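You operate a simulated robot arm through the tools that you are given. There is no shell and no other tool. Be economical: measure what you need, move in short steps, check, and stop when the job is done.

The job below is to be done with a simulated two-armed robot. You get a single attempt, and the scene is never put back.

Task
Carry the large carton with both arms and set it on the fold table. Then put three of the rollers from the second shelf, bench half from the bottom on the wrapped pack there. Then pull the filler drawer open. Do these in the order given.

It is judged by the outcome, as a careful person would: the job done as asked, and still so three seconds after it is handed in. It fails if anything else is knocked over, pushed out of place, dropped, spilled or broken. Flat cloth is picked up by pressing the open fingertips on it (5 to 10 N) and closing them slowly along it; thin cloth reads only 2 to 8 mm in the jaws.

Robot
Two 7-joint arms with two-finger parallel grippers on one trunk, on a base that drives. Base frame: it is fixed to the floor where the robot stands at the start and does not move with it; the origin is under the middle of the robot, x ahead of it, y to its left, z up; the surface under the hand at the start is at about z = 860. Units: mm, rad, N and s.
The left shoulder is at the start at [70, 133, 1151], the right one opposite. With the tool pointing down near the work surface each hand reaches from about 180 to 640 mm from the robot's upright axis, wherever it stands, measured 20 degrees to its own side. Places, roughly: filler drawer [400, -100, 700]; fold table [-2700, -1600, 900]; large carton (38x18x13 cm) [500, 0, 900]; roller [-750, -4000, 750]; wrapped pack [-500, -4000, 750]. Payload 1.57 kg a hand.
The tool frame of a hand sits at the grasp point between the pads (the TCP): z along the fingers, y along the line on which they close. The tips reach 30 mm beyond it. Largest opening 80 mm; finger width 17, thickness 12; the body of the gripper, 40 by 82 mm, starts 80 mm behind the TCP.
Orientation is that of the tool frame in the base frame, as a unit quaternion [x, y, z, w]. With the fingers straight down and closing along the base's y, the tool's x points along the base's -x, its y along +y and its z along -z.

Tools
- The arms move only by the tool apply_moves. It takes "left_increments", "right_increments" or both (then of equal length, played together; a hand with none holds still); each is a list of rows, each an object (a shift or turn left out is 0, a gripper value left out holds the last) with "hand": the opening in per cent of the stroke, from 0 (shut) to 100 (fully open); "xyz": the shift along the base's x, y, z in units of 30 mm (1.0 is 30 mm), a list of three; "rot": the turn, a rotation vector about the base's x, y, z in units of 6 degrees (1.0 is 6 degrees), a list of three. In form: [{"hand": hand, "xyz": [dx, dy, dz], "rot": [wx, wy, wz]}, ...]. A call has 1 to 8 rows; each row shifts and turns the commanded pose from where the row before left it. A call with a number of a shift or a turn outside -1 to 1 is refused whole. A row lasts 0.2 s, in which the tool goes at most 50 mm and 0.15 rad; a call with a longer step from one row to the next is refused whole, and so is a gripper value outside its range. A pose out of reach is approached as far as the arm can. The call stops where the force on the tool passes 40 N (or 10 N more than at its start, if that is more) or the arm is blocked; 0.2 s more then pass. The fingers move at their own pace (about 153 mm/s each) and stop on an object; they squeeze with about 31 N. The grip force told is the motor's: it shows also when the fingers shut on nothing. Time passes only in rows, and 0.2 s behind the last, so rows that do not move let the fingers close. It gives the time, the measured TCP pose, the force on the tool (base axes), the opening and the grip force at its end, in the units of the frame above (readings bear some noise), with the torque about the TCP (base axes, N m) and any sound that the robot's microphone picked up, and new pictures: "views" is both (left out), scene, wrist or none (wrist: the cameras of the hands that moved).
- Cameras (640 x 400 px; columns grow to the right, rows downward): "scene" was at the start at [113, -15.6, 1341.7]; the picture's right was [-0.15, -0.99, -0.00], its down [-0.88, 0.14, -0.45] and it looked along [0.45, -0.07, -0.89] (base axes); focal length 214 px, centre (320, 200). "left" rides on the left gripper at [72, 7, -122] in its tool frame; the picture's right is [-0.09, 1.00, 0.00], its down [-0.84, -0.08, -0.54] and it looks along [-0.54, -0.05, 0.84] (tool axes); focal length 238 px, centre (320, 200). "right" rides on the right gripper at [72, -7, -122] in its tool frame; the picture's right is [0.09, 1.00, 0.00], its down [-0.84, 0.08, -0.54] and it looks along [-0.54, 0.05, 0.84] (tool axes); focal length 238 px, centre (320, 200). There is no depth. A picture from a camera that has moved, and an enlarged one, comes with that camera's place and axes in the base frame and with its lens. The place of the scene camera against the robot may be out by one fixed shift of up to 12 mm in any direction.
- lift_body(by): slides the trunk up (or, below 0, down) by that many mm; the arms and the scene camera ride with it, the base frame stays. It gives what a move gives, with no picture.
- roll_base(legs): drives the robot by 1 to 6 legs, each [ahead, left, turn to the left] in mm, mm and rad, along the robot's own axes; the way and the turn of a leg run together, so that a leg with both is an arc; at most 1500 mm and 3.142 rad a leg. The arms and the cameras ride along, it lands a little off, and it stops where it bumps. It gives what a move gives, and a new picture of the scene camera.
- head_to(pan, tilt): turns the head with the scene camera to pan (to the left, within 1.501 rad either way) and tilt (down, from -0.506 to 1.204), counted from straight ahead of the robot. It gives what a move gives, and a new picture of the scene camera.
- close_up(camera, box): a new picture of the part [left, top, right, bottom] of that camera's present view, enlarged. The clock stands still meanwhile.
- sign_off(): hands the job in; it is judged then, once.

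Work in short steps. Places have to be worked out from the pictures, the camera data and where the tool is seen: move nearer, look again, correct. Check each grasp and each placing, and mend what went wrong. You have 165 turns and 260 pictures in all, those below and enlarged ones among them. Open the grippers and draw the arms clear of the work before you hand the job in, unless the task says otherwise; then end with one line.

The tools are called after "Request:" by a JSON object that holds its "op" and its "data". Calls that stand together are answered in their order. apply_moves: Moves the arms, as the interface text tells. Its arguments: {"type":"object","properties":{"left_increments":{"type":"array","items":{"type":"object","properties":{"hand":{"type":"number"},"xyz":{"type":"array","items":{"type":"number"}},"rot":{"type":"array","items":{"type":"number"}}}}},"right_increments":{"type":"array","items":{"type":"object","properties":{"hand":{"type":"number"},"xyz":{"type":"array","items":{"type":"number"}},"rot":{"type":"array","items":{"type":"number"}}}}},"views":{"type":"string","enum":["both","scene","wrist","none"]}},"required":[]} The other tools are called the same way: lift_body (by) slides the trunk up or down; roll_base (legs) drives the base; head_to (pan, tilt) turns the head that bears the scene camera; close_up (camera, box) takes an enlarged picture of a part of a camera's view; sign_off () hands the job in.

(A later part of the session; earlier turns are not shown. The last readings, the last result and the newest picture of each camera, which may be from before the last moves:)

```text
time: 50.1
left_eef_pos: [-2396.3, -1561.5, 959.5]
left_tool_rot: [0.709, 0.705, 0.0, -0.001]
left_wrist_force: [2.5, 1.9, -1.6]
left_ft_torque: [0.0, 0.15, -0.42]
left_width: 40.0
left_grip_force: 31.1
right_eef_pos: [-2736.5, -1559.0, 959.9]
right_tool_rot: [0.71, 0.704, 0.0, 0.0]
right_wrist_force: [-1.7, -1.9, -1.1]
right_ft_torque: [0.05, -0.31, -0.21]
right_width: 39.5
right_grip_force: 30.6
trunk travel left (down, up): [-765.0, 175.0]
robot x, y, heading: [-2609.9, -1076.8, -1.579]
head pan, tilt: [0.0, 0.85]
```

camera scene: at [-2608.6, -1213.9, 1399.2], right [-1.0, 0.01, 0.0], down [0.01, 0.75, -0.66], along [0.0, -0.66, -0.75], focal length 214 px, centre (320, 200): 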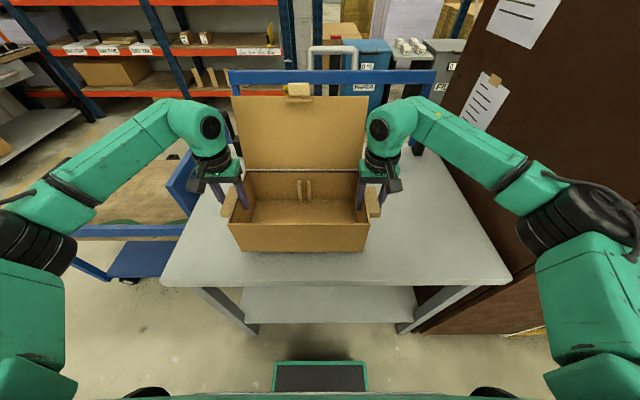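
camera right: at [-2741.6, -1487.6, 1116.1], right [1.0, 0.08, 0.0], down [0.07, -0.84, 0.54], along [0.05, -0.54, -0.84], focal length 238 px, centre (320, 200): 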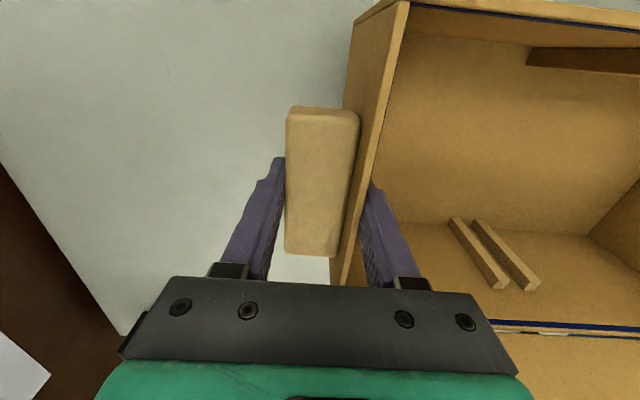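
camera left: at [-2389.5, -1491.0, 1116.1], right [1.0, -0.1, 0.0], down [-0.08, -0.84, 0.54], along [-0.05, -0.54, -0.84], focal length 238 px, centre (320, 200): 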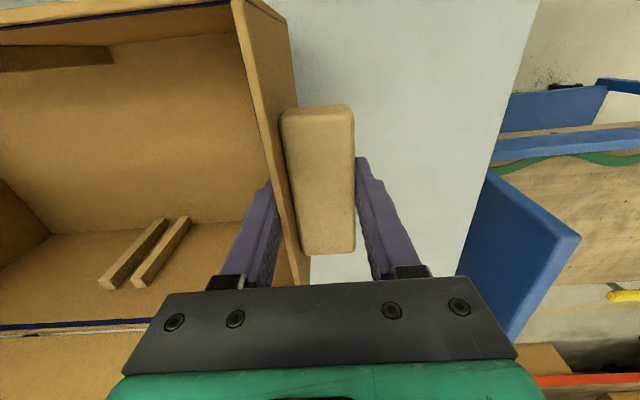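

Request:
{"op": "apply_moves", "data": {"left_increments": [{"xyz": [0, 0, -0.1]}, {"xyz": [0, 0, -0.1]}, {}], "right_increments": [{"xyz": [0, 0, -0.1]}, {"xyz": [0, 0, -0.1]}, {}], "views": "both"}}

```text
time: 50.9
left_eef_pos: [-2395.9, -1561.4, 954.5]
left_tool_rot: [0.709, 0.705, -0.001, 0.0]
left_wrist_force: [5.1, -0.2, 1.7]
left_ft_torque: [0.02, 0.38, -0.27]
left_width: 39.6
left_grip_force: 31.3
right_eef_pos: [-2735.3, -1558.9, 953.0]
right_tool_rot: [0.71, 0.704, 0.0, 0.001]
right_wrist_force: [-4.7, -3.0, 3.5]
right_ft_torque: [-0.01, 0.51, 0.06]
right_width: 39.8
right_grip_force: 30.8
trunk travel left (down, up): [-765.0, 175.0]
robot x, y, heading: [-2607.7, -1081.4, -1.576]
head pan, tilt: [0.0, 0.85]
camera scene: at [-2608.4, -1212.8, 1399.4], right [-1.0, 0.01, 0.0], down [0.01, 0.75, -0.66], along [0.0, -0.66, -0.75], focal length 214 px, centre (320, 200)
camera right: at [-2741.1, -1487.3, 1076.1], right [1.0, 0.08, 0.0], down [0.07, -0.84, 0.54], along [0.05, -0.54, -0.84], focal length 238 px, centre (320, 200)
camera left: at [-2389.2, -1490.5, 1076.2], right [1.0, -0.1, 0.0], down [-0.08, -0.84, 0.54], along [-0.05, -0.54, -0.84], focal length 238 px, centre (320, 200)
```

scene: 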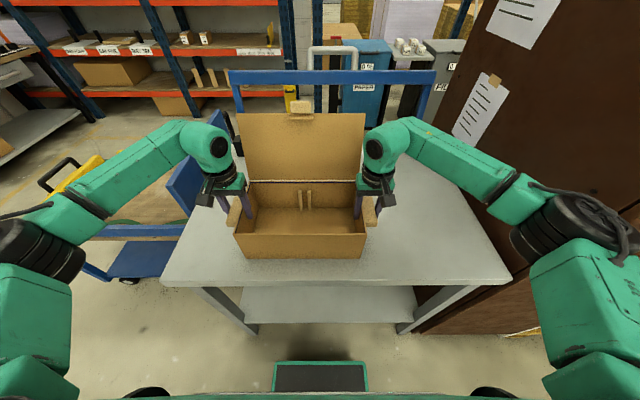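
right: 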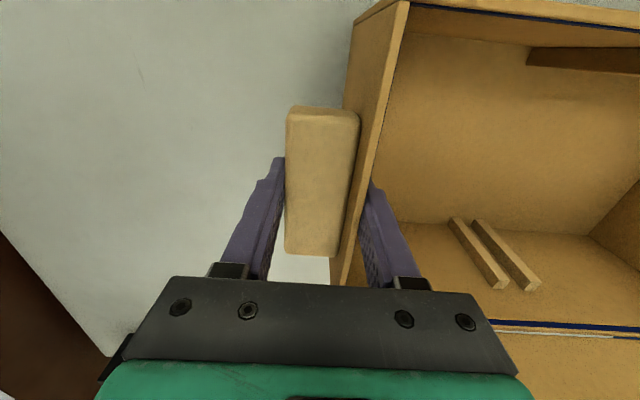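
left: 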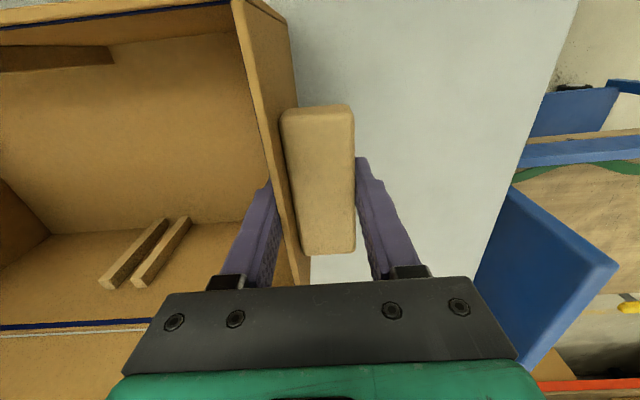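

Both hands now read upward support; the carton rests on the table. I open both grippers.

Request:
{"op": "apply_moves", "data": {"left_increments": [{"hand": 60}, {"hand": 75}, {"hand": 100}, {"hand": 100}], "right_increments": [{"hand": 60}, {"hand": 75}, {"hand": 100}, {"hand": 100}], "views": "wrist"}}

```text
time: 51.9
left_eef_pos: [-2396.8, -1561.5, 952.6]
left_tool_rot: [0.709, 0.706, 0.001, 0.0]
left_wrist_force: [0.1, 0.3, 0.3]
left_ft_torque: [0.01, 0.02, -0.02]
left_width: 80.1
left_grip_force: 0.1
right_eef_pos: [-2737.1, -1559.3, 953.8]
right_tool_rot: [0.71, 0.704, 0.0, 0.0]
right_wrist_force: [0.6, -0.1, 0.4]
right_ft_torque: [0.03, -0.04, 0.03]
right_width: 80.0
right_grip_force: 0.0
trunk travel left (down, up): [-765.0, 175.0]
robot x, y, heading: [-2607.9, -1079.3, -1.581]
head pan, tilt: [0.0, 0.85]
camera right: at [-2741.1, -1487.2, 1075.8], right [1.0, 0.08, 0.0], down [0.07, -0.84, 0.54], along [0.05, -0.54, -0.84], focal length 238 px, centre (320, 200)
camera left: at [-2389.6, -1490.4, 1075.9], right [1.0, -0.1, 0.0], down [-0.08, -0.84, 0.54], along [-0.05, -0.54, -0.84], focal length 238 px, centre (320, 200)
```

right: 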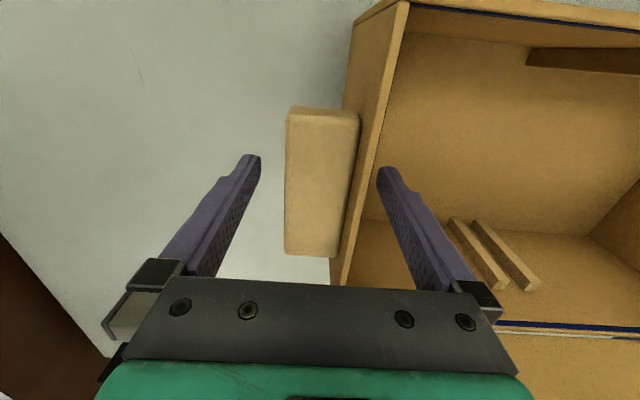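
left: 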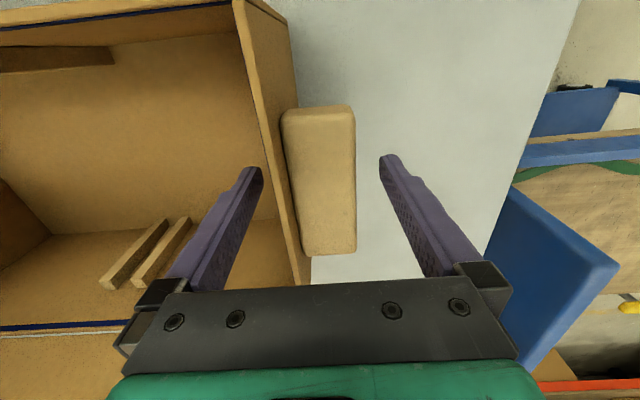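

Released without disturbance. I raise the trunk 140 mm to pull the fingers clear over the rim, then back off.

Request:
{"op": "lift_body", "data": {"by": 140}}

Request:
{"op": "roll_base", "data": {"legs": [[-400, 0, 0]]}}

```text
time: 53.5
left_eef_pos: [-2395.9, -1562.7, 1092.9]
left_tool_rot: [0.709, 0.706, 0.0, -0.001]
left_wrist_force: [0.2, 0.1, -0.2]
left_ft_torque: [0.05, -0.01, 0.0]
left_width: 80.2
left_grip_force: 0.0
right_eef_pos: [-2735.2, -1557.9, 1092.3]
right_tool_rot: [0.71, 0.704, -0.001, 0.0]
right_wrist_force: [-0.4, 0.3, -0.6]
right_ft_torque: [-0.03, 0.02, 0.01]
right_width: 80.1
right_grip_force: 0.1
trunk travel left (down, up): [-905.0, 35.0]
robot x, y, heading: [-2606.7, -1077.9, -1.582]
head pan, tilt: [0.0, 0.85]
```

```text
time: 56.1
left_eef_pos: [-2392.8, -1153.0, 1093.6]
left_tool_rot: [0.709, 0.705, 0.0, -0.001]
left_wrist_force: [0.6, -1.1, 0.1]
left_ft_torque: [-0.03, -0.01, 0.01]
left_width: 80.3
left_grip_force: 0.0
right_eef_pos: [-2732.5, -1151.0, 1092.0]
right_tool_rot: [0.709, 0.705, 0.001, -0.001]
right_wrist_force: [-0.9, 0.2, 0.5]
right_ft_torque: [0.03, 0.04, 0.01]
right_width: 80.0
right_grip_force: 0.0
trunk travel left (down, up): [-905.0, 35.0]
robot x, y, heading: [-2606.9, -668.6, -1.579]
head pan, tilt: [0.0, 0.85]
camera scene: at [-2605.8, -806.1, 1539.1], right [-1.0, 0.01, 0.0], down [0.0, 0.75, -0.66], along [0.0, -0.66, -0.75], focal length 214 px, centre (320, 200)
```

scene: 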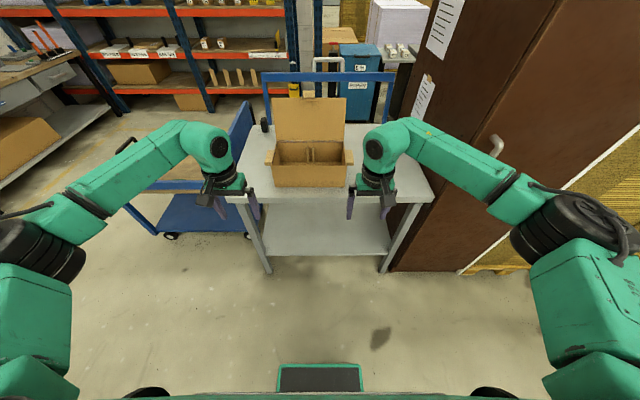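

The carton stands well on the fold table. Now I slide back +x along the lane toward the rack aisle and then advance toward the rack.

Request:
{"op": "roll_base", "data": {"legs": [[0, 1000, 0], [0, 930, 0], [1200, 0, 0]]}}

Request:
{"op": "head_to", "data": {"pan": 0.0, "tilt": 0.35}}

```text
time: 71.3
left_eef_pos: [-530.9, -2369.3, 1093.8]
left_tool_rot: [0.72, 0.694, 0.0, 0.0]
left_wrist_force: [0.1, 0.0, 0.3]
left_ft_torque: [0.0, 0.02, 0.0]
left_width: 80.0
left_grip_force: 0.1
right_eef_pos: [-870.8, -2356.9, 1093.5]
right_tool_rot: [0.72, 0.694, 0.0, 0.0]
right_wrist_force: [-0.5, -0.1, 0.0]
right_ft_torque: [0.01, -0.01, -0.01]
right_width: 80.0
right_grip_force: 0.0
trunk travel left (down, up): [-905.0, 35.0]
robot x, y, heading: [-727.0, -1882.2, -1.611]
head pan, tilt: [0.0, 0.85]
camera scene: at [-733.1, -2015.7, 1539.4], right [-1.0, 0.04, 0.0], down [0.03, 0.75, -0.66], along [-0.03, -0.66, -0.75], focal length 214 px, centre (320, 200)
```

scene: 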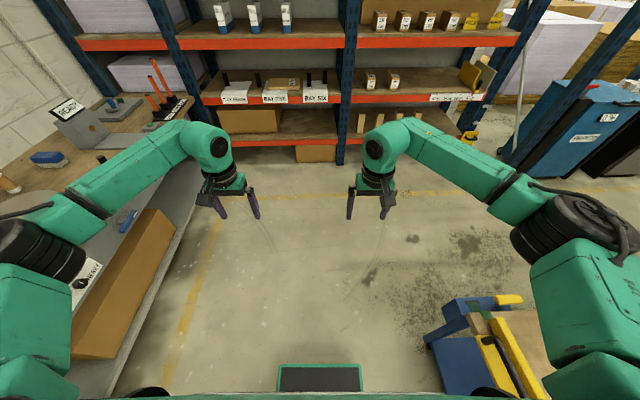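

```text
time: 72.2
left_eef_pos: [-530.9, -2371.9, 1093.5]
left_tool_rot: [0.72, 0.694, 0.0, 0.001]
left_wrist_force: [0.4, -0.1, 0.5]
left_ft_torque: [0.02, 0.0, -0.01]
left_width: 79.7
left_grip_force: 0.2
right_eef_pos: [-871.1, -2357.7, 1092.7]
right_tool_rot: [0.72, 0.694, 0.0, 0.0]
right_wrist_force: [-0.6, 0.0, -0.4]
right_ft_torque: [-0.02, 0.0, -0.01]
right_width: 80.1
right_grip_force: 0.1
trunk travel left (down, up): [-905.0, 35.0]
robot x, y, heading: [-729.7, -1881.4, -1.608]
head pan, tilt: [0.0, 0.351]
camera scene: at [-733.7, -2031.7, 1582.9], right [-1.0, 0.04, 0.0], down [0.01, 0.34, -0.94], along [-0.04, -0.94, -0.34], focal length 214 px, centre (320, 200)
```

scene: 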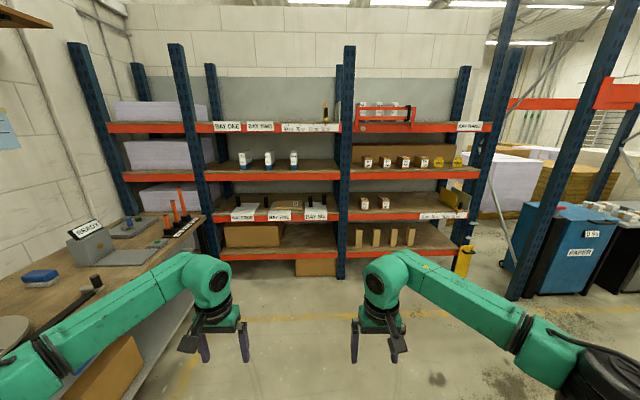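

The rack is ahead; the left (bench) half of the second shelf from the bottom holds dark items and a pack. I take a close-up.

Request:
{"op": "close_up", "data": {"camera": "scene", "box": [200, 140, 360, 240]}}

Request:
{"op": "close_up", "data": {"camera": "scene", "box": [225, 185, 335, 254]}}

```text
4.00 times, centred on (280, 190) of scene
camera zoom: at [-733.7, -2031.7, 1582.9], right [-1.0, 0.04, 0.0], down [0.01, 0.34, -0.94], along [-0.04, -0.94, -0.34], focal length 858 px, centre (480, 240)
```

zoom: 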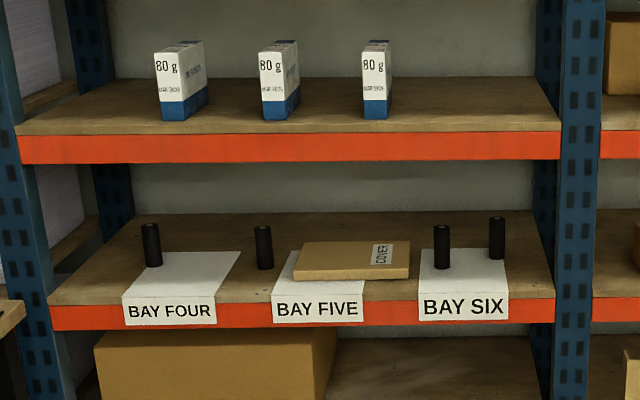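

```text
5.80 times, centred on (280, 220) of scene
camera zoom: at [-733.7, -2031.7, 1582.9], right [-1.0, 0.04, 0.0], down [0.01, 0.34, -0.94], along [-0.04, -0.94, -0.34], focal length 1243 px, centre (552, 87)
```

zoom: 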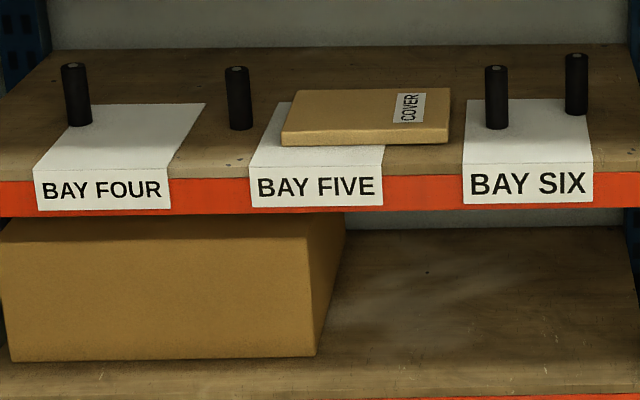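

The four dark cylinders standing on the second shelf (x≈50, −246, −724, −879) are the rollers; the flat brown "COVER" parcel at x≈−480 is the wrapped pack. I trim heading, approach 1000 mm and centre at x≈−560 for a better measure.

Request:
{"op": "roll_base", "data": {"legs": [[0, 0, 0.037], [1000, 0, 0], [0, 170, 0]]}}

Request:
{"op": "close_up", "data": {"camera": "scene", "box": [140, 130, 480, 340]}}

```text
time: 78.8
left_eef_pos: [-324.1, -3348.9, 1094.5]
left_tool_rot: [0.698, 0.716, 0.001, 0.001]
left_wrist_force: [-0.8, 0.1, 0.3]
left_ft_torque: [0.02, -0.03, -0.02]
left_width: 79.7
left_grip_force: 0.0
right_eef_pos: [-663.3, -3358.0, 1093.4]
right_tool_rot: [0.699, 0.715, 0.001, 0.002]
right_wrist_force: [-0.1, -0.6, 0.0]
right_ft_torque: [0.02, -0.01, 0.02]
right_width: 80.1
right_grip_force: 0.0
trunk travel left (down, up): [-905.0, 35.0]
robot x, y, heading: [-544.0, -2872.5, -1.545]
head pan, tilt: [0.0, 0.351]
camera scene: at [-548.2, -3023.5, 1582.9], right [-1.0, -0.02, 0.0], down [-0.01, 0.34, -0.94], along [0.02, -0.94, -0.34], focal length 214 px, centre (320, 200)
```

scene: 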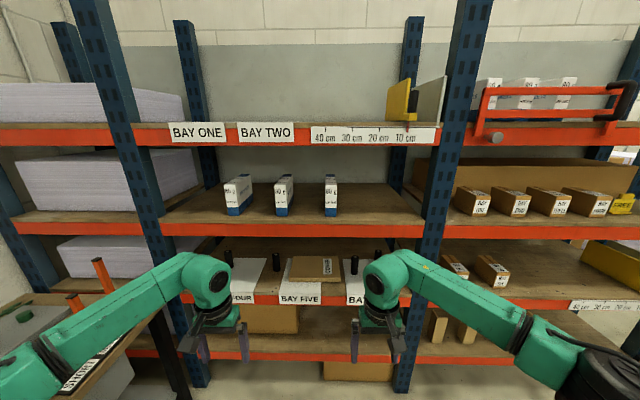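

```text
1.88 times, centred on (310, 235) of scene
camera zoom: at [-548.2, -3023.5, 1582.9], right [-1.0, -0.02, 0.0], down [-0.01, 0.34, -0.94], along [0.02, -0.94, -0.34], focal length 404 px, centre (339, 134)
```

zoom: 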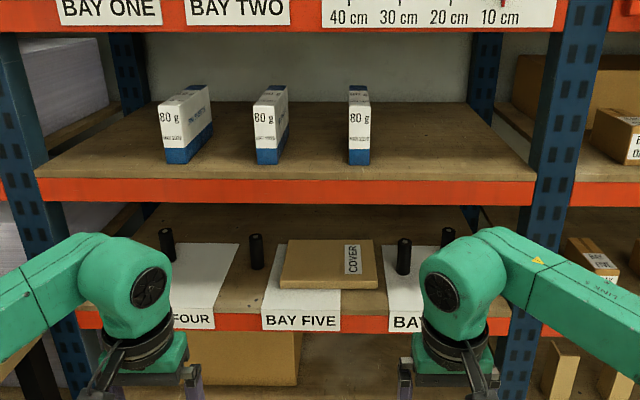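

Triangulated: shelf front y≈−3877, shelf top z≈766, next beam bottom z≈1095; rollers ~40×120 mm at about [−272,−4055], [−726,−4041], [−857,−4091]; pack top z≈795 over x −638…−357, y −3970…−4168. The opening is low, so I pitch the right hand forward ~54° and draw the left hand in, here in free space.

Request:
{"op": "apply_moves", "data": {"left_increments": [{"xyz": [0, 1, 0]}, {"xyz": [0, 1, 0]}, {"xyz": [0, 1, 0]}, {"xyz": [0, 1, 0]}, {"xyz": [0, 1, 0]}, {"xyz": [0, 1, 0]}, {"xyz": [0, 1, 0]}, {"xyz": [0, 1, 0]}], "right_increments": [{"xyz": [0, -0.45, 0], "rot": [-1, 0, 0]}, {"xyz": [0, -0.45, 0], "rot": [-1, 0, 0]}, {"xyz": [0, -0.45, 0], "rot": [-1, 0, 0]}, {"xyz": [0, -0.45, 0], "rot": [-1, 0, 0]}, {"xyz": [0, -0.45, 0], "rot": [-1, 0, 0]}, {"xyz": [0, -0.45, 0], "rot": [-1, 0, 0]}, {"xyz": [0, -0.45, 0], "rot": [-1, 0, 0]}, {"xyz": [0, -0.45, 0], "rot": [-1, 0, 0]}], "views": "none"}}

Request:
{"op": "lift_body", "data": {"by": -300}}

Request:
{"op": "head_to", "data": {"pan": 0.0, "tilt": 0.45}}

```text
time: 80.6
left_eef_pos: [-321.1, -3108.3, 1093.0]
left_tool_rot: [0.698, 0.716, 0.0, 0.001]
left_wrist_force: [-0.4, 0.7, 0.9]
left_ft_torque: [0.02, -0.02, 0.01]
left_width: 80.0
left_grip_force: 0.0
right_eef_pos: [-662.2, -3464.4, 1093.7]
right_tool_rot: [0.639, 0.652, -0.292, 0.286]
right_wrist_force: [0.9, 0.4, -0.7]
right_ft_torque: [0.0, 0.02, 0.0]
right_width: 80.2
right_grip_force: 0.1
trunk travel left (down, up): [-905.0, 35.0]
robot x, y, heading: [-548.6, -2873.4, -1.544]
head pan, tilt: [0.0, 0.351]
```

```text
time: 83.6
left_eef_pos: [-321.3, -3111.0, 793.1]
left_tool_rot: [0.699, 0.715, 0.0, -0.001]
left_wrist_force: [-0.1, -1.0, -0.1]
left_ft_torque: [-0.01, -0.04, -0.01]
left_width: 80.1
left_grip_force: 0.0
right_eef_pos: [-660.4, -3465.0, 792.9]
right_tool_rot: [0.639, 0.653, -0.291, 0.284]
right_wrist_force: [0.1, 1.1, 0.6]
right_ft_torque: [0.01, -0.03, 0.01]
right_width: 80.0
right_grip_force: 0.0
trunk travel left (down, up): [-605.0, 335.0]
robot x, y, heading: [-543.2, -2874.2, -1.546]
head pan, tilt: [0.0, 0.351]
```

```text
time: 84.3
left_eef_pos: [-322.1, -3109.5, 793.2]
left_tool_rot: [0.698, 0.716, -0.001, 0.0]
left_wrist_force: [-0.1, 0.1, -0.6]
left_ft_torque: [-0.03, 0.0, 0.02]
left_width: 80.0
left_grip_force: 0.0
right_eef_pos: [-661.3, -3465.3, 793.1]
right_tool_rot: [0.638, 0.653, -0.29, 0.285]
right_wrist_force: [0.1, 0.1, 0.0]
right_ft_torque: [0.0, -0.01, 0.02]
right_width: 79.9
right_grip_force: 0.0
trunk travel left (down, up): [-605.0, 335.0]
robot x, y, heading: [-550.3, -2872.9, -1.546]
head pan, tilt: [0.0, 0.45]
camera scene: at [-543.6, -3022.0, 1273.8], right [-1.0, -0.02, 0.0], down [-0.01, 0.43, -0.9], along [0.02, -0.9, -0.43], focal length 214 px, centre (320, 200)
```

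scene: 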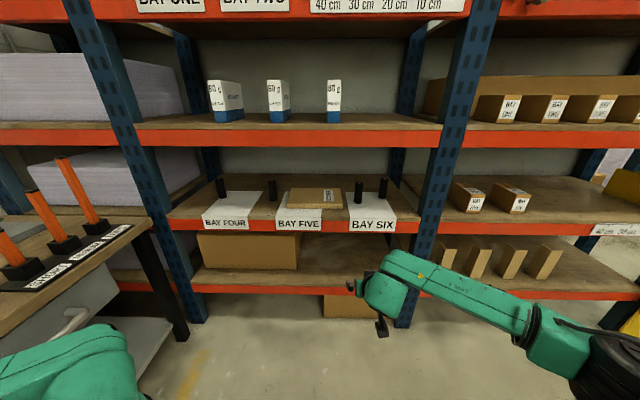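

Clear view under the shelf. I take a close-up to refine roller and pack places from this lower camera position.

Request:
{"op": "close_up", "data": {"camera": "scene", "box": [200, 150, 408, 280]}}

```text
3.08 times, centred on (304, 215) of scene
camera zoom: at [-543.6, -3022.0, 1273.8], right [-1.0, -0.02, 0.0], down [-0.01, 0.43, -0.9], along [0.02, -0.9, -0.43], focal length 660 px, centre (369, 154)
```

zoom: 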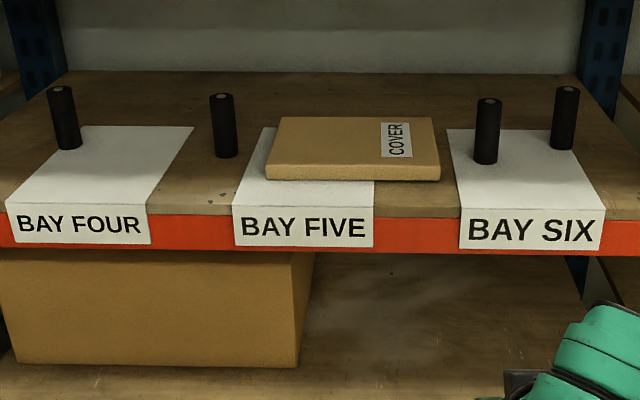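

Refined (shelf z≈750): rollers near [−258,−4085], [−726,−4065], [−877,−4120]. I align the base to x≈−630, advance to put the right hand just before the shelf front, then look with the wrist camera.

Request:
{"op": "roll_base", "data": {"legs": [[0, -85, -0.025], [330, 0, 0]]}}

Request:
{"op": "apply_moves", "data": {"right_increments": [{"xyz": [0, 0, 0.8], "rot": [-0.5, 0, 0]}, {"xyz": [0, 0, 0.8], "rot": [-0.5, 0, 0]}], "views": "both"}}

```text
time: 87.2
left_eef_pos: [-414.2, -3453.2, 793.6]
left_tool_rot: [0.708, 0.706, 0.0, -0.001]
left_wrist_force: [0.4, -0.8, -0.9]
left_ft_torque: [-0.02, 0.01, 0.02]
left_width: 79.9
left_grip_force: 0.0
right_eef_pos: [-763.6, -3796.7, 793.2]
right_tool_rot: [0.648, 0.644, -0.295, 0.281]
right_wrist_force: [0.0, -0.9, 0.6]
right_ft_torque: [0.0, 0.04, 0.0]
right_width: 80.0
right_grip_force: 0.0
trunk travel left (down, up): [-605.0, 335.0]
robot x, y, heading: [-632.3, -3208.3, -1.572]
head pan, tilt: [0.0, 0.45]
camera scene: at [-633.5, -3358.1, 1273.7], right [-1.0, 0.0, 0.0], down [0.0, 0.44, -0.9], along [0.0, -0.9, -0.44], focal length 214 px, centre (320, 200)
```

scene: 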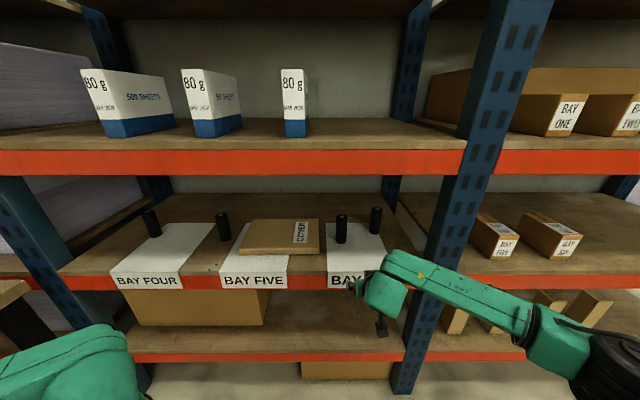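

```text
time: 87.8
left_eef_pos: [-413.9, -3452.9, 792.9]
left_tool_rot: [0.708, 0.706, 0.0, -0.001]
left_wrist_force: [0.6, 0.1, -0.1]
left_ft_torque: [0.04, 0.0, -0.01]
left_width: 80.0
left_grip_force: 0.1
right_eef_pos: [-763.5, -3798.4, 841.3]
right_tool_rot: [0.632, 0.628, -0.328, 0.314]
right_wrist_force: [0.1, 0.8, 0.3]
right_ft_torque: [0.02, 0.01, -0.01]
right_width: 80.0
right_grip_force: 0.0
trunk travel left (down, up): [-605.0, 335.0]
robot x, y, heading: [-631.3, -3211.1, -1.578]
head pan, tilt: [0.0, 0.45]
camera scene: at [-633.4, -3357.8, 1273.7], right [-1.0, 0.0, 0.0], down [0.0, 0.44, -0.9], along [0.0, -0.9, -0.44], focal length 214 px, centre (320, 200)
camera right: at [-767.0, -3658.0, 855.9], right [1.0, 0.04, -0.09], down [0.09, -0.05, 0.99], along [0.03, -1.0, -0.06], focal length 238 px, centre (320, 200)
```

scene: 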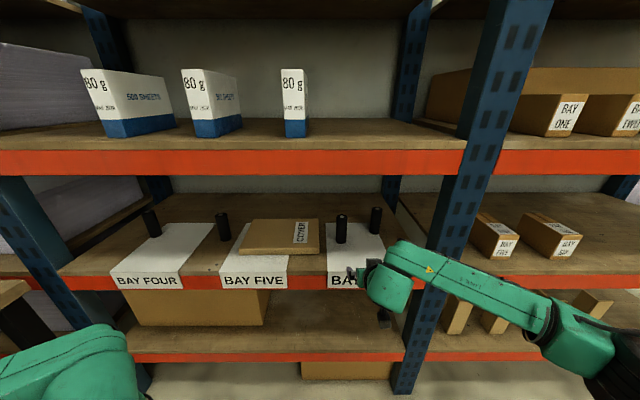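
right: 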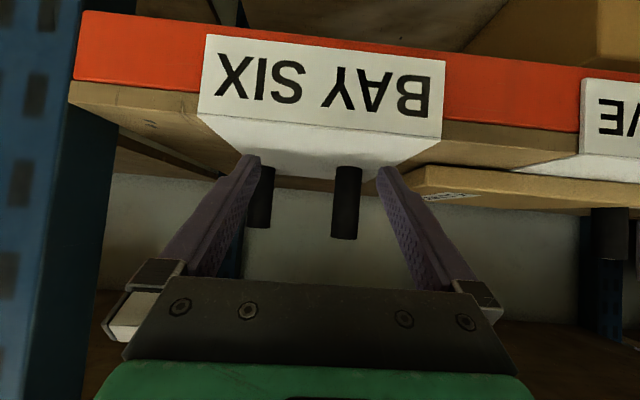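

The wrist view (upside-down) shows rollers 3 (centre) and 4 (left). Depth is still uncertain (y −4000…−4065), so I align x to ≈−717, then roll 130 mm ahead and look again.

Request:
{"op": "apply_moves", "data": {"right_increments": [{"xyz": [0.78, 0, -0.1]}, {"xyz": [0.77, 0, -0.1]}], "views": "none"}}

Request:
{"op": "roll_base", "data": {"legs": [[130, 0, 0]]}}

Request:
{"op": "close_up", "data": {"camera": "right", "box": [160, 80, 480, 280]}}

```text
time: 88.4
left_eef_pos: [-413.8, -3452.5, 793.1]
left_tool_rot: [0.708, 0.706, -0.001, -0.001]
left_wrist_force: [0.8, 0.3, -0.2]
left_ft_torque: [0.01, 0.02, -0.03]
left_width: 80.2
left_grip_force: 0.0
right_eef_pos: [-714.7, -3796.7, 833.9]
right_tool_rot: [0.633, 0.627, -0.329, 0.313]
right_wrist_force: [-0.3, -0.2, -0.9]
right_ft_torque: [-0.02, 0.01, 0.0]
right_width: 80.0
right_grip_force: 0.1
trunk travel left (down, up): [-605.0, 335.0]
robot x, y, heading: [-633.6, -3208.8, -1.574]
head pan, tilt: [0.0, 0.45]
```

```text
time: 89.7
left_eef_pos: [-412.9, -3582.6, 793.1]
left_tool_rot: [0.708, 0.706, 0.0, 0.0]
left_wrist_force: [-0.3, -0.5, 0.2]
left_ft_torque: [0.01, 0.02, 0.03]
left_width: 79.9
left_grip_force: 0.1
right_eef_pos: [-715.8, -3925.9, 834.8]
right_tool_rot: [0.632, 0.628, -0.327, 0.314]
right_wrist_force: [-0.2, -0.6, -0.6]
right_ft_torque: [0.01, 0.01, -0.01]
right_width: 79.8
right_grip_force: 0.1
trunk travel left (down, up): [-605.0, 335.0]
robot x, y, heading: [-633.1, -3339.4, -1.576]
head pan, tilt: [0.0, 0.45]
camera scene: at [-634.0, -3488.3, 1273.8], right [-1.0, 0.0, 0.0], down [0.0, 0.44, -0.9], along [0.0, -0.9, -0.44], focal length 214 px, centre (320, 200)
```

scene: 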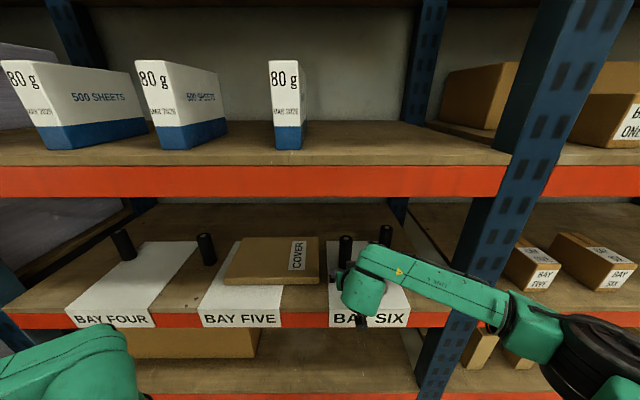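

```text
2.00 times, centred on (320, 180) of right
camera zoom: at [-720.1, -3787.1, 848.7], right [1.0, 0.04, -0.09], down [0.09, -0.05, 0.99], along [0.04, -1.0, -0.06], focal length 477 px, centre (320, 240)
```

zoom: 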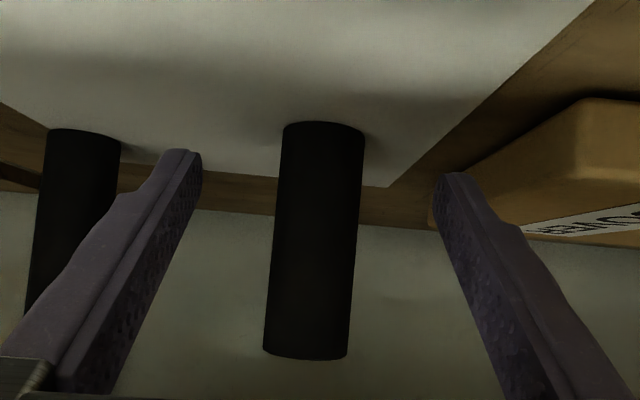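

Roller 3 is centred between the fingers laterally (x≈−715); I judge its centre at y≈−4015, base z≈780, diameter ~42. I advance 85 mm and then look.

Request:
{"op": "apply_moves", "data": {"right_increments": [{"xyz": [0, -0.7, 0]}, {"xyz": [0, -0.7, 0]}, {"xyz": [0, -0.7, 0]}, {"xyz": [0, -0.7, 0]}], "views": "wrist"}}

```text
time: 90.7
left_eef_pos: [-414.4, -3584.6, 792.3]
left_tool_rot: [0.708, 0.706, -0.001, -0.001]
left_wrist_force: [-0.3, -0.1, -0.5]
left_ft_torque: [-0.01, 0.0, 0.0]
left_width: 79.9
left_grip_force: 0.0
right_eef_pos: [-715.7, -4011.0, 835.6]
right_tool_rot: [0.632, 0.628, -0.328, 0.313]
right_wrist_force: [0.1, -0.6, 0.0]
right_ft_torque: [-0.02, 0.01, 0.02]
right_width: 80.1
right_grip_force: 0.1
trunk travel left (down, up): [-605.0, 335.0]
robot x, y, heading: [-634.6, -3342.8, -1.574]
head pan, tilt: [0.0, 0.45]
camera right: at [-720.1, -3871.6, 849.7], right [1.0, 0.04, -0.09], down [0.09, -0.06, 0.99], along [0.04, -1.0, -0.06], focal length 238 px, centre (320, 200)
```

right: 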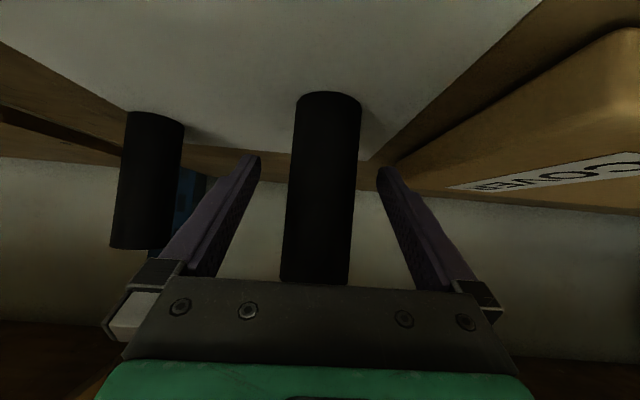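

The width ratio puts the roller at y≈−4014, diameter ≈39 — right at the TCP. I nudge +4 mm in x and close.

Request:
{"op": "apply_moves", "data": {"right_increments": [{"xyz": [0.12, -0.1, 0], "hand": 100}, {"hand": 60}, {"hand": 40}, {"hand": 0}, {"hand": 0}], "views": "wrist"}}

```text
time: 91.9
left_eef_pos: [-414.5, -3583.2, 793.5]
left_tool_rot: [0.709, 0.706, -0.001, 0.0]
left_wrist_force: [-0.1, 0.6, 0.3]
left_ft_torque: [0.02, 0.03, 0.01]
left_width: 80.0
left_grip_force: 0.1
right_eef_pos: [-713.2, -4014.1, 835.1]
right_tool_rot: [0.632, 0.628, -0.328, 0.314]
right_wrist_force: [-1.8, -3.0, 2.4]
right_ft_torque: [-0.15, 0.0, -0.04]
right_width: 38.8
right_grip_force: 31.1
trunk travel left (down, up): [-605.0, 335.0]
robot x, y, heading: [-635.6, -3340.9, -1.573]
head pan, tilt: [0.0, 0.45]
camera right: at [-717.1, -3874.1, 850.0], right [1.0, 0.04, -0.09], down [0.09, -0.05, 0.99], along [0.03, -1.0, -0.06], focal length 238 px, centre (320, 200)
```

right: 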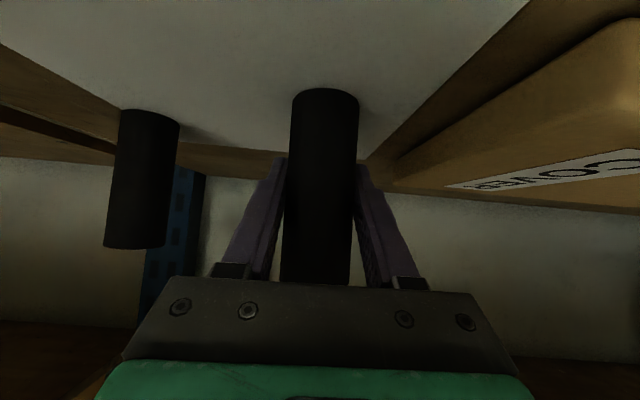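

Gripped (38.8 mm). I lift 60 mm and bring it over the middle of the pack (target x≈−500, y≈−4035).

Request:
{"op": "apply_moves", "data": {"right_increments": [{"xyz": [0, 0, 0.7]}, {"xyz": [0, 0, 0.7]}, {"xyz": [0, 0, 0.6]}], "views": "wrist"}}

Request:
{"op": "apply_moves", "data": {"right_increments": [{"xyz": [0.89, -0.08, 0]}, {"xyz": [0.89, -0.09, 0]}, {"xyz": [0.89, -0.09, 0]}, {"xyz": [0.89, -0.09, 0]}, {"xyz": [0.89, -0.09, 0]}, {"xyz": [0.89, -0.09, 0]}, {"xyz": [0.89, -0.09, 0]}, {"xyz": [0.89, -0.09, 0]}], "views": "both"}}

```text
time: 92.7
left_eef_pos: [-413.3, -3583.5, 792.1]
left_tool_rot: [0.708, 0.706, -0.001, -0.001]
left_wrist_force: [0.6, 0.1, 0.0]
left_ft_torque: [0.0, 0.02, 0.01]
left_width: 80.0
left_grip_force: 0.1
right_eef_pos: [-712.7, -4013.9, 894.6]
right_tool_rot: [0.632, 0.628, -0.328, 0.314]
right_wrist_force: [-0.2, -0.2, -1.8]
right_ft_torque: [0.0, -0.02, 0.03]
right_width: 38.8
right_grip_force: 31.4
trunk travel left (down, up): [-605.0, 335.0]
robot x, y, heading: [-634.5, -3337.3, -1.574]
head pan, tilt: [0.0, 0.45]
camera right: at [-716.4, -3873.4, 908.8], right [1.0, 0.04, -0.09], down [0.09, -0.06, 0.99], along [0.04, -1.0, -0.06], focal length 238 px, centre (320, 200)
```

right: 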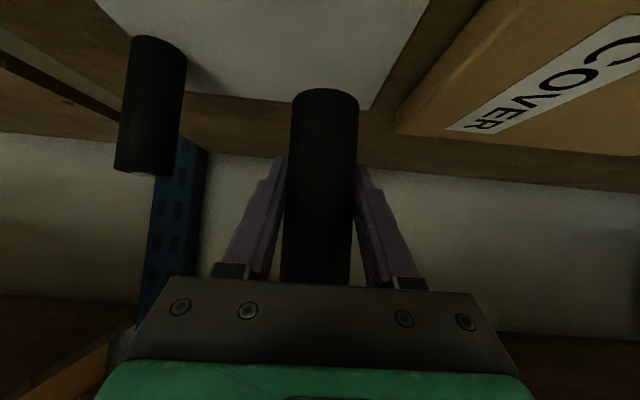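

```text
time: 94.5
left_eef_pos: [-414.1, -3582.6, 793.9]
left_tool_rot: [0.709, 0.705, 0.0, 0.0]
left_wrist_force: [0.4, -0.6, 0.9]
left_ft_torque: [-0.02, 0.01, 0.01]
left_width: 80.0
left_grip_force: 0.1
right_eef_pos: [-545.9, -4030.8, 893.4]
right_tool_rot: [0.631, 0.629, -0.328, 0.315]
right_wrist_force: [0.2, -0.3, -1.2]
right_ft_torque: [0.01, -0.01, -0.02]
right_width: 38.6
right_grip_force: 31.3
right hand out of reach, approached as far as the arm can: row 7, 8
trunk travel left (down, up): [-605.0, 335.0]
robot x, y, heading: [-632.8, -3337.7, -1.574]
head pan, tilt: [0.0, 0.45]
camera scene: at [-634.2, -3488.9, 1273.7], right [-1.0, 0.0, 0.0], down [0.0, 0.44, -0.9], along [0.0, -0.9, -0.44], focal length 214 px, centre (320, 200)
camera right: at [-548.6, -3890.5, 908.7], right [1.0, 0.04, -0.09], down [0.09, -0.06, 0.99], along [0.04, -1.0, -0.06], focal length 238 px, centre (320, 200)
```

scene: 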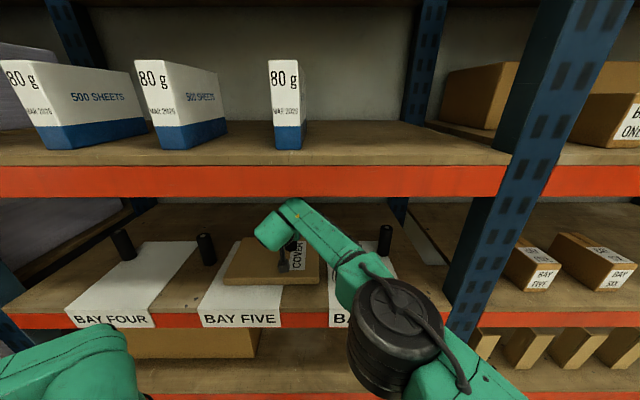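
right: 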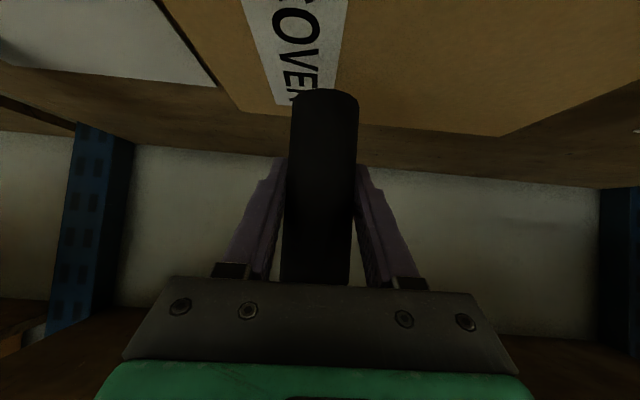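

The arm's limit stopped it at x=−546. I slide the base 46 mm left so the hand comes to x≈−500 over the pack.

Request:
{"op": "roll_base", "data": {"legs": [[0, 46, 0]]}}

Request:
{"op": "apply_moves", "data": {"right_increments": [{}], "views": "wrist"}}

```text
time: 95.4
left_eef_pos: [-368.2, -3582.3, 792.1]
left_tool_rot: [0.709, 0.706, 0.0, 0.0]
left_wrist_force: [0.6, -0.7, 0.5]
left_ft_torque: [-0.03, 0.01, 0.02]
left_width: 80.1
left_grip_force: 0.1
right_eef_pos: [-498.8, -4031.6, 894.7]
right_tool_rot: [0.632, 0.628, -0.328, 0.314]
right_wrist_force: [-0.1, 0.3, -1.2]
right_ft_torque: [0.01, 0.02, 0.02]
right_width: 38.8
right_grip_force: 30.2
trunk travel left (down, up): [-605.0, 335.0]
robot x, y, heading: [-585.8, -3341.0, -1.572]
head pan, tilt: [0.0, 0.45]
camera scene: at [-588.1, -3488.9, 1273.7], right [-1.0, 0.0, 0.0], down [0.0, 0.44, -0.9], along [0.0, -0.9, -0.44], focal length 214 px, centre (320, 200)
```

scene: 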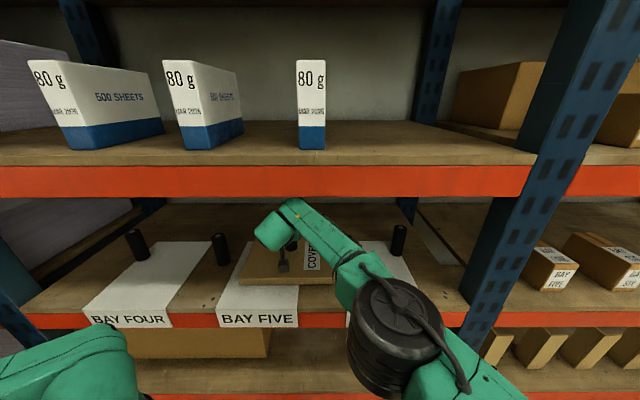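

```text
time: 95.8
left_eef_pos: [-366.9, -3583.7, 793.4]
left_tool_rot: [0.709, 0.705, 0.001, 0.001]
left_wrist_force: [-0.5, 0.5, 0.2]
left_ft_torque: [0.01, -0.03, -0.01]
left_width: 79.9
left_grip_force: 0.0
right_eef_pos: [-499.3, -4030.3, 893.7]
right_tool_rot: [0.633, 0.628, -0.327, 0.314]
right_wrist_force: [-0.5, 0.2, -2.6]
right_ft_torque: [0.02, -0.04, 0.02]
right_width: 38.7
right_grip_force: 31.0
trunk travel left (down, up): [-605.0, 335.0]
robot x, y, heading: [-592.7, -3339.9, -1.578]
head pan, tilt: [0.0, 0.45]
camera right: at [-503.7, -3890.7, 908.9], right [1.0, 0.04, -0.09], down [0.09, -0.06, 0.99], along [0.03, -1.0, -0.06], focal length 238 px, centre (320, 200)
```

right: 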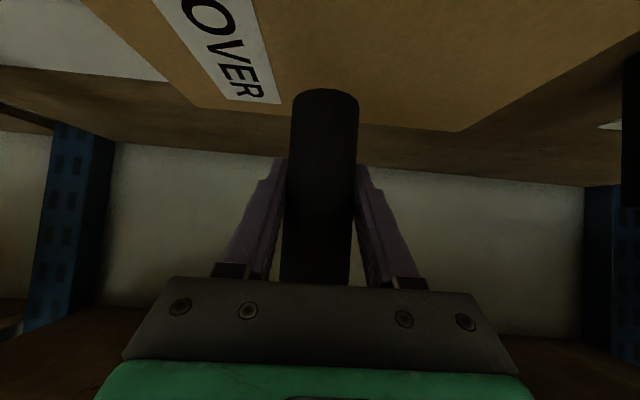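

The roller is over the middle of the pack (back edge y≈−4125, top z≈812). I lower 24 mm, then creep.

Request:
{"op": "apply_moves", "data": {"right_increments": [{"xyz": [0, 0, -0.4]}, {"xyz": [0, 0, -0.3]}, {"xyz": [0, 0, -0.1]}, {}], "views": "none"}}

Request:
{"op": "apply_moves", "data": {"right_increments": [{"xyz": [0, 0, -0.1]}, {}], "views": "wrist"}}

```text
time: 96.8
left_eef_pos: [-367.3, -3583.5, 792.5]
left_tool_rot: [0.708, 0.706, -0.001, 0.0]
left_wrist_force: [-0.1, 0.0, -0.3]
left_ft_torque: [0.01, -0.03, -0.02]
left_width: 80.0
left_grip_force: 0.1
right_eef_pos: [-499.9, -4031.2, 871.0]
right_tool_rot: [0.632, 0.628, -0.328, 0.314]
right_wrist_force: [0.2, -0.2, -1.9]
right_ft_torque: [0.0, -0.03, 0.01]
right_width: 38.4
right_grip_force: 30.9
trunk travel left (down, up): [-605.0, 335.0]
robot x, y, heading: [-590.3, -3341.3, -1.575]
head pan, tilt: [0.0, 0.45]
```

```text
time: 97.4
left_eef_pos: [-367.6, -3582.9, 792.6]
left_tool_rot: [0.708, 0.706, -0.001, -0.001]
left_wrist_force: [0.1, -0.7, -0.3]
left_ft_torque: [-0.01, 0.01, -0.03]
left_width: 80.3
left_grip_force: 0.0
right_eef_pos: [-499.1, -4030.5, 867.6]
right_tool_rot: [0.632, 0.628, -0.328, 0.314]
right_wrist_force: [0.2, -0.2, -1.0]
right_ft_torque: [0.03, -0.03, -0.02]
right_width: 38.7
right_grip_force: 30.7
trunk travel left (down, up): [-605.0, 335.0]
robot x, y, heading: [-589.1, -3342.8, -1.578]
head pan, tilt: [0.0, 0.45]
camera right: at [-502.6, -3890.0, 882.1], right [1.0, 0.04, -0.09], down [0.09, -0.06, 0.99], along [0.03, -1.0, -0.06], focal length 238 px, centre (320, 200)
```

right: 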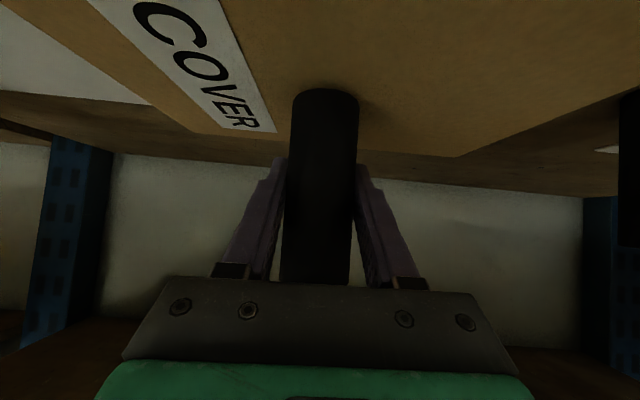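

Still free but very near. I creep in 2 mm steps.

Request:
{"op": "apply_moves", "data": {"right_increments": [{"xyz": [0, 0, -0.07]}, {"xyz": [0, 0, -0.07]}, {}], "views": "none"}}

Request:
{"op": "apply_moves", "data": {"right_increments": [{"xyz": [0, 0, -0.07]}, {}], "views": "none"}}

```text
time: 98.2
left_eef_pos: [-367.5, -3581.9, 792.7]
left_tool_rot: [0.708, 0.706, 0.0, 0.0]
left_wrist_force: [-0.3, 0.6, -0.2]
left_ft_torque: [0.0, 0.03, 0.0]
left_width: 79.8
left_grip_force: 0.0
right_eef_pos: [-498.3, -4030.5, 862.9]
right_tool_rot: [0.632, 0.628, -0.329, 0.314]
right_wrist_force: [0.9, -0.7, -0.7]
right_ft_torque: [-0.03, -0.03, 0.0]
right_width: 38.5
right_grip_force: 31.0
trunk travel left (down, up): [-605.0, 335.0]
robot x, y, heading: [-587.0, -3340.0, -1.575]
head pan, tilt: [0.0, 0.45]
```

```text
time: 98.8
left_eef_pos: [-367.9, -3583.0, 794.6]
left_tool_rot: [0.708, 0.706, 0.0, 0.001]
left_wrist_force: [0.2, 0.3, -0.3]
left_ft_torque: [-0.02, -0.01, 0.03]
left_width: 79.9
left_grip_force: 0.2
right_eef_pos: [-499.5, -4029.5, 863.6]
right_tool_rot: [0.632, 0.627, -0.329, 0.315]
right_wrist_force: [-0.5, -5.9, 10.5]
right_ft_torque: [-0.28, -0.22, -0.09]
right_width: 38.6
right_grip_force: 30.9
trunk travel left (down, up): [-605.0, 335.0]
robot x, y, heading: [-588.1, -3344.2, -1.578]
head pan, tilt: [0.0, 0.45]
```

Contact (10 N). I ease up 1 mm and open the fingers to about 60 mm.

Request:
{"op": "apply_moves", "data": {"right_increments": [{"xyz": [0, 0, 0.04]}, {"hand": 52}, {"hand": 58}, {"hand": 70}, {"hand": 80}], "views": "wrist"}}

```text
time: 100.0
left_eef_pos: [-368.2, -3582.4, 793.5]
left_tool_rot: [0.708, 0.706, 0.0, -0.001]
left_wrist_force: [0.4, -0.3, 0.0]
left_ft_torque: [-0.02, -0.02, 0.04]
left_width: 79.9
left_grip_force: 0.1
right_eef_pos: [-498.4, -4030.3, 861.8]
right_tool_rot: [0.633, 0.628, -0.328, 0.313]
right_wrist_force: [0.1, 0.3, -0.1]
right_ft_torque: [0.0, -0.01, 0.03]
right_width: 64.1
right_grip_force: 0.1
trunk travel left (down, up): [-605.0, 335.0]
robot x, y, heading: [-588.4, -3337.1, -1.577]
head pan, tilt: [0.0, 0.45]
camera right: at [-502.4, -3890.2, 877.0], right [1.0, 0.04, -0.09], down [0.09, -0.05, 0.99], along [0.03, -1.0, -0.06], focal length 238 px, centre (320, 200)
```

right: 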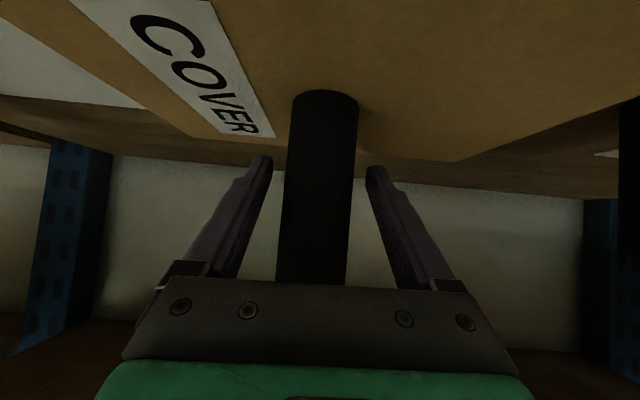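

Standing freely. I withdraw straight back (+y) 130 mm.

Request:
{"op": "apply_moves", "data": {"right_increments": [{"xyz": [0, 0.7, 0]}, {"xyz": [0, 0.9, 0]}, {"xyz": [0, 0.9, 0]}, {"xyz": [0, 0.9, 0]}, {"xyz": [0, 0.9, 0], "hand": 100}], "views": "both"}}

```text
time: 101.2
left_eef_pos: [-367.2, -3581.5, 794.0]
left_tool_rot: [0.709, 0.705, -0.001, -0.001]
left_wrist_force: [0.5, 0.7, 0.4]
left_ft_torque: [-0.02, 0.01, -0.04]
left_width: 79.8
left_grip_force: 0.0
right_eef_pos: [-497.4, -3901.0, 861.9]
right_tool_rot: [0.633, 0.627, -0.328, 0.313]
right_wrist_force: [0.4, 0.1, -0.4]
right_ft_torque: [-0.01, -0.02, -0.03]
right_width: 79.9
right_grip_force: 0.1
trunk travel left (down, up): [-605.0, 335.0]
robot x, y, heading: [-588.5, -3340.5, -1.574]
head pan, tilt: [0.0, 0.45]
camera scene: at [-587.6, -3487.7, 1273.8], right [-1.0, 0.0, 0.0], down [0.0, 0.43, -0.9], along [0.0, -0.9, -0.43], focal length 214 px, centre (320, 200)
camera right: at [-501.5, -3760.6, 876.7], right [1.0, 0.04, -0.09], down [0.09, -0.05, 0.99], along [0.03, -1.0, -0.06], focal length 238 px, centre (320, 200)
```

scene: 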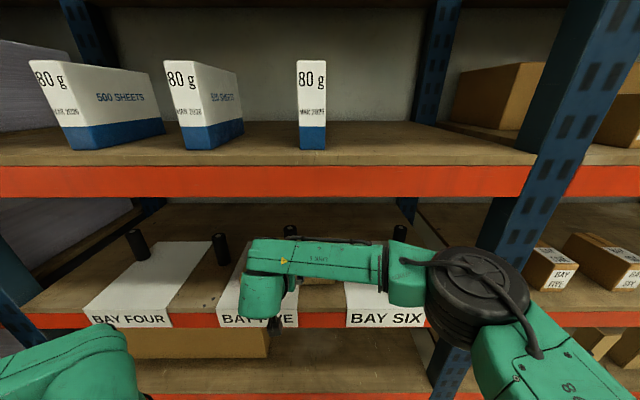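
right: 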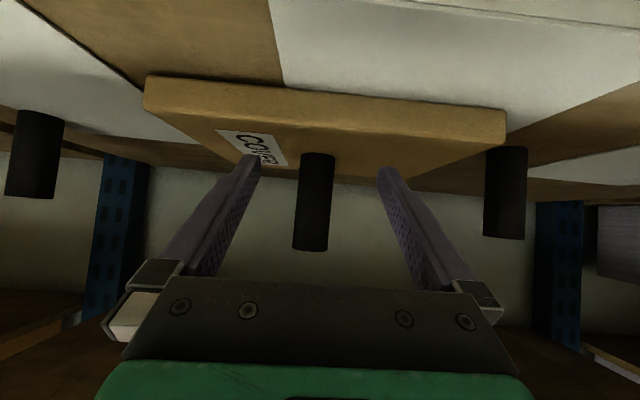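

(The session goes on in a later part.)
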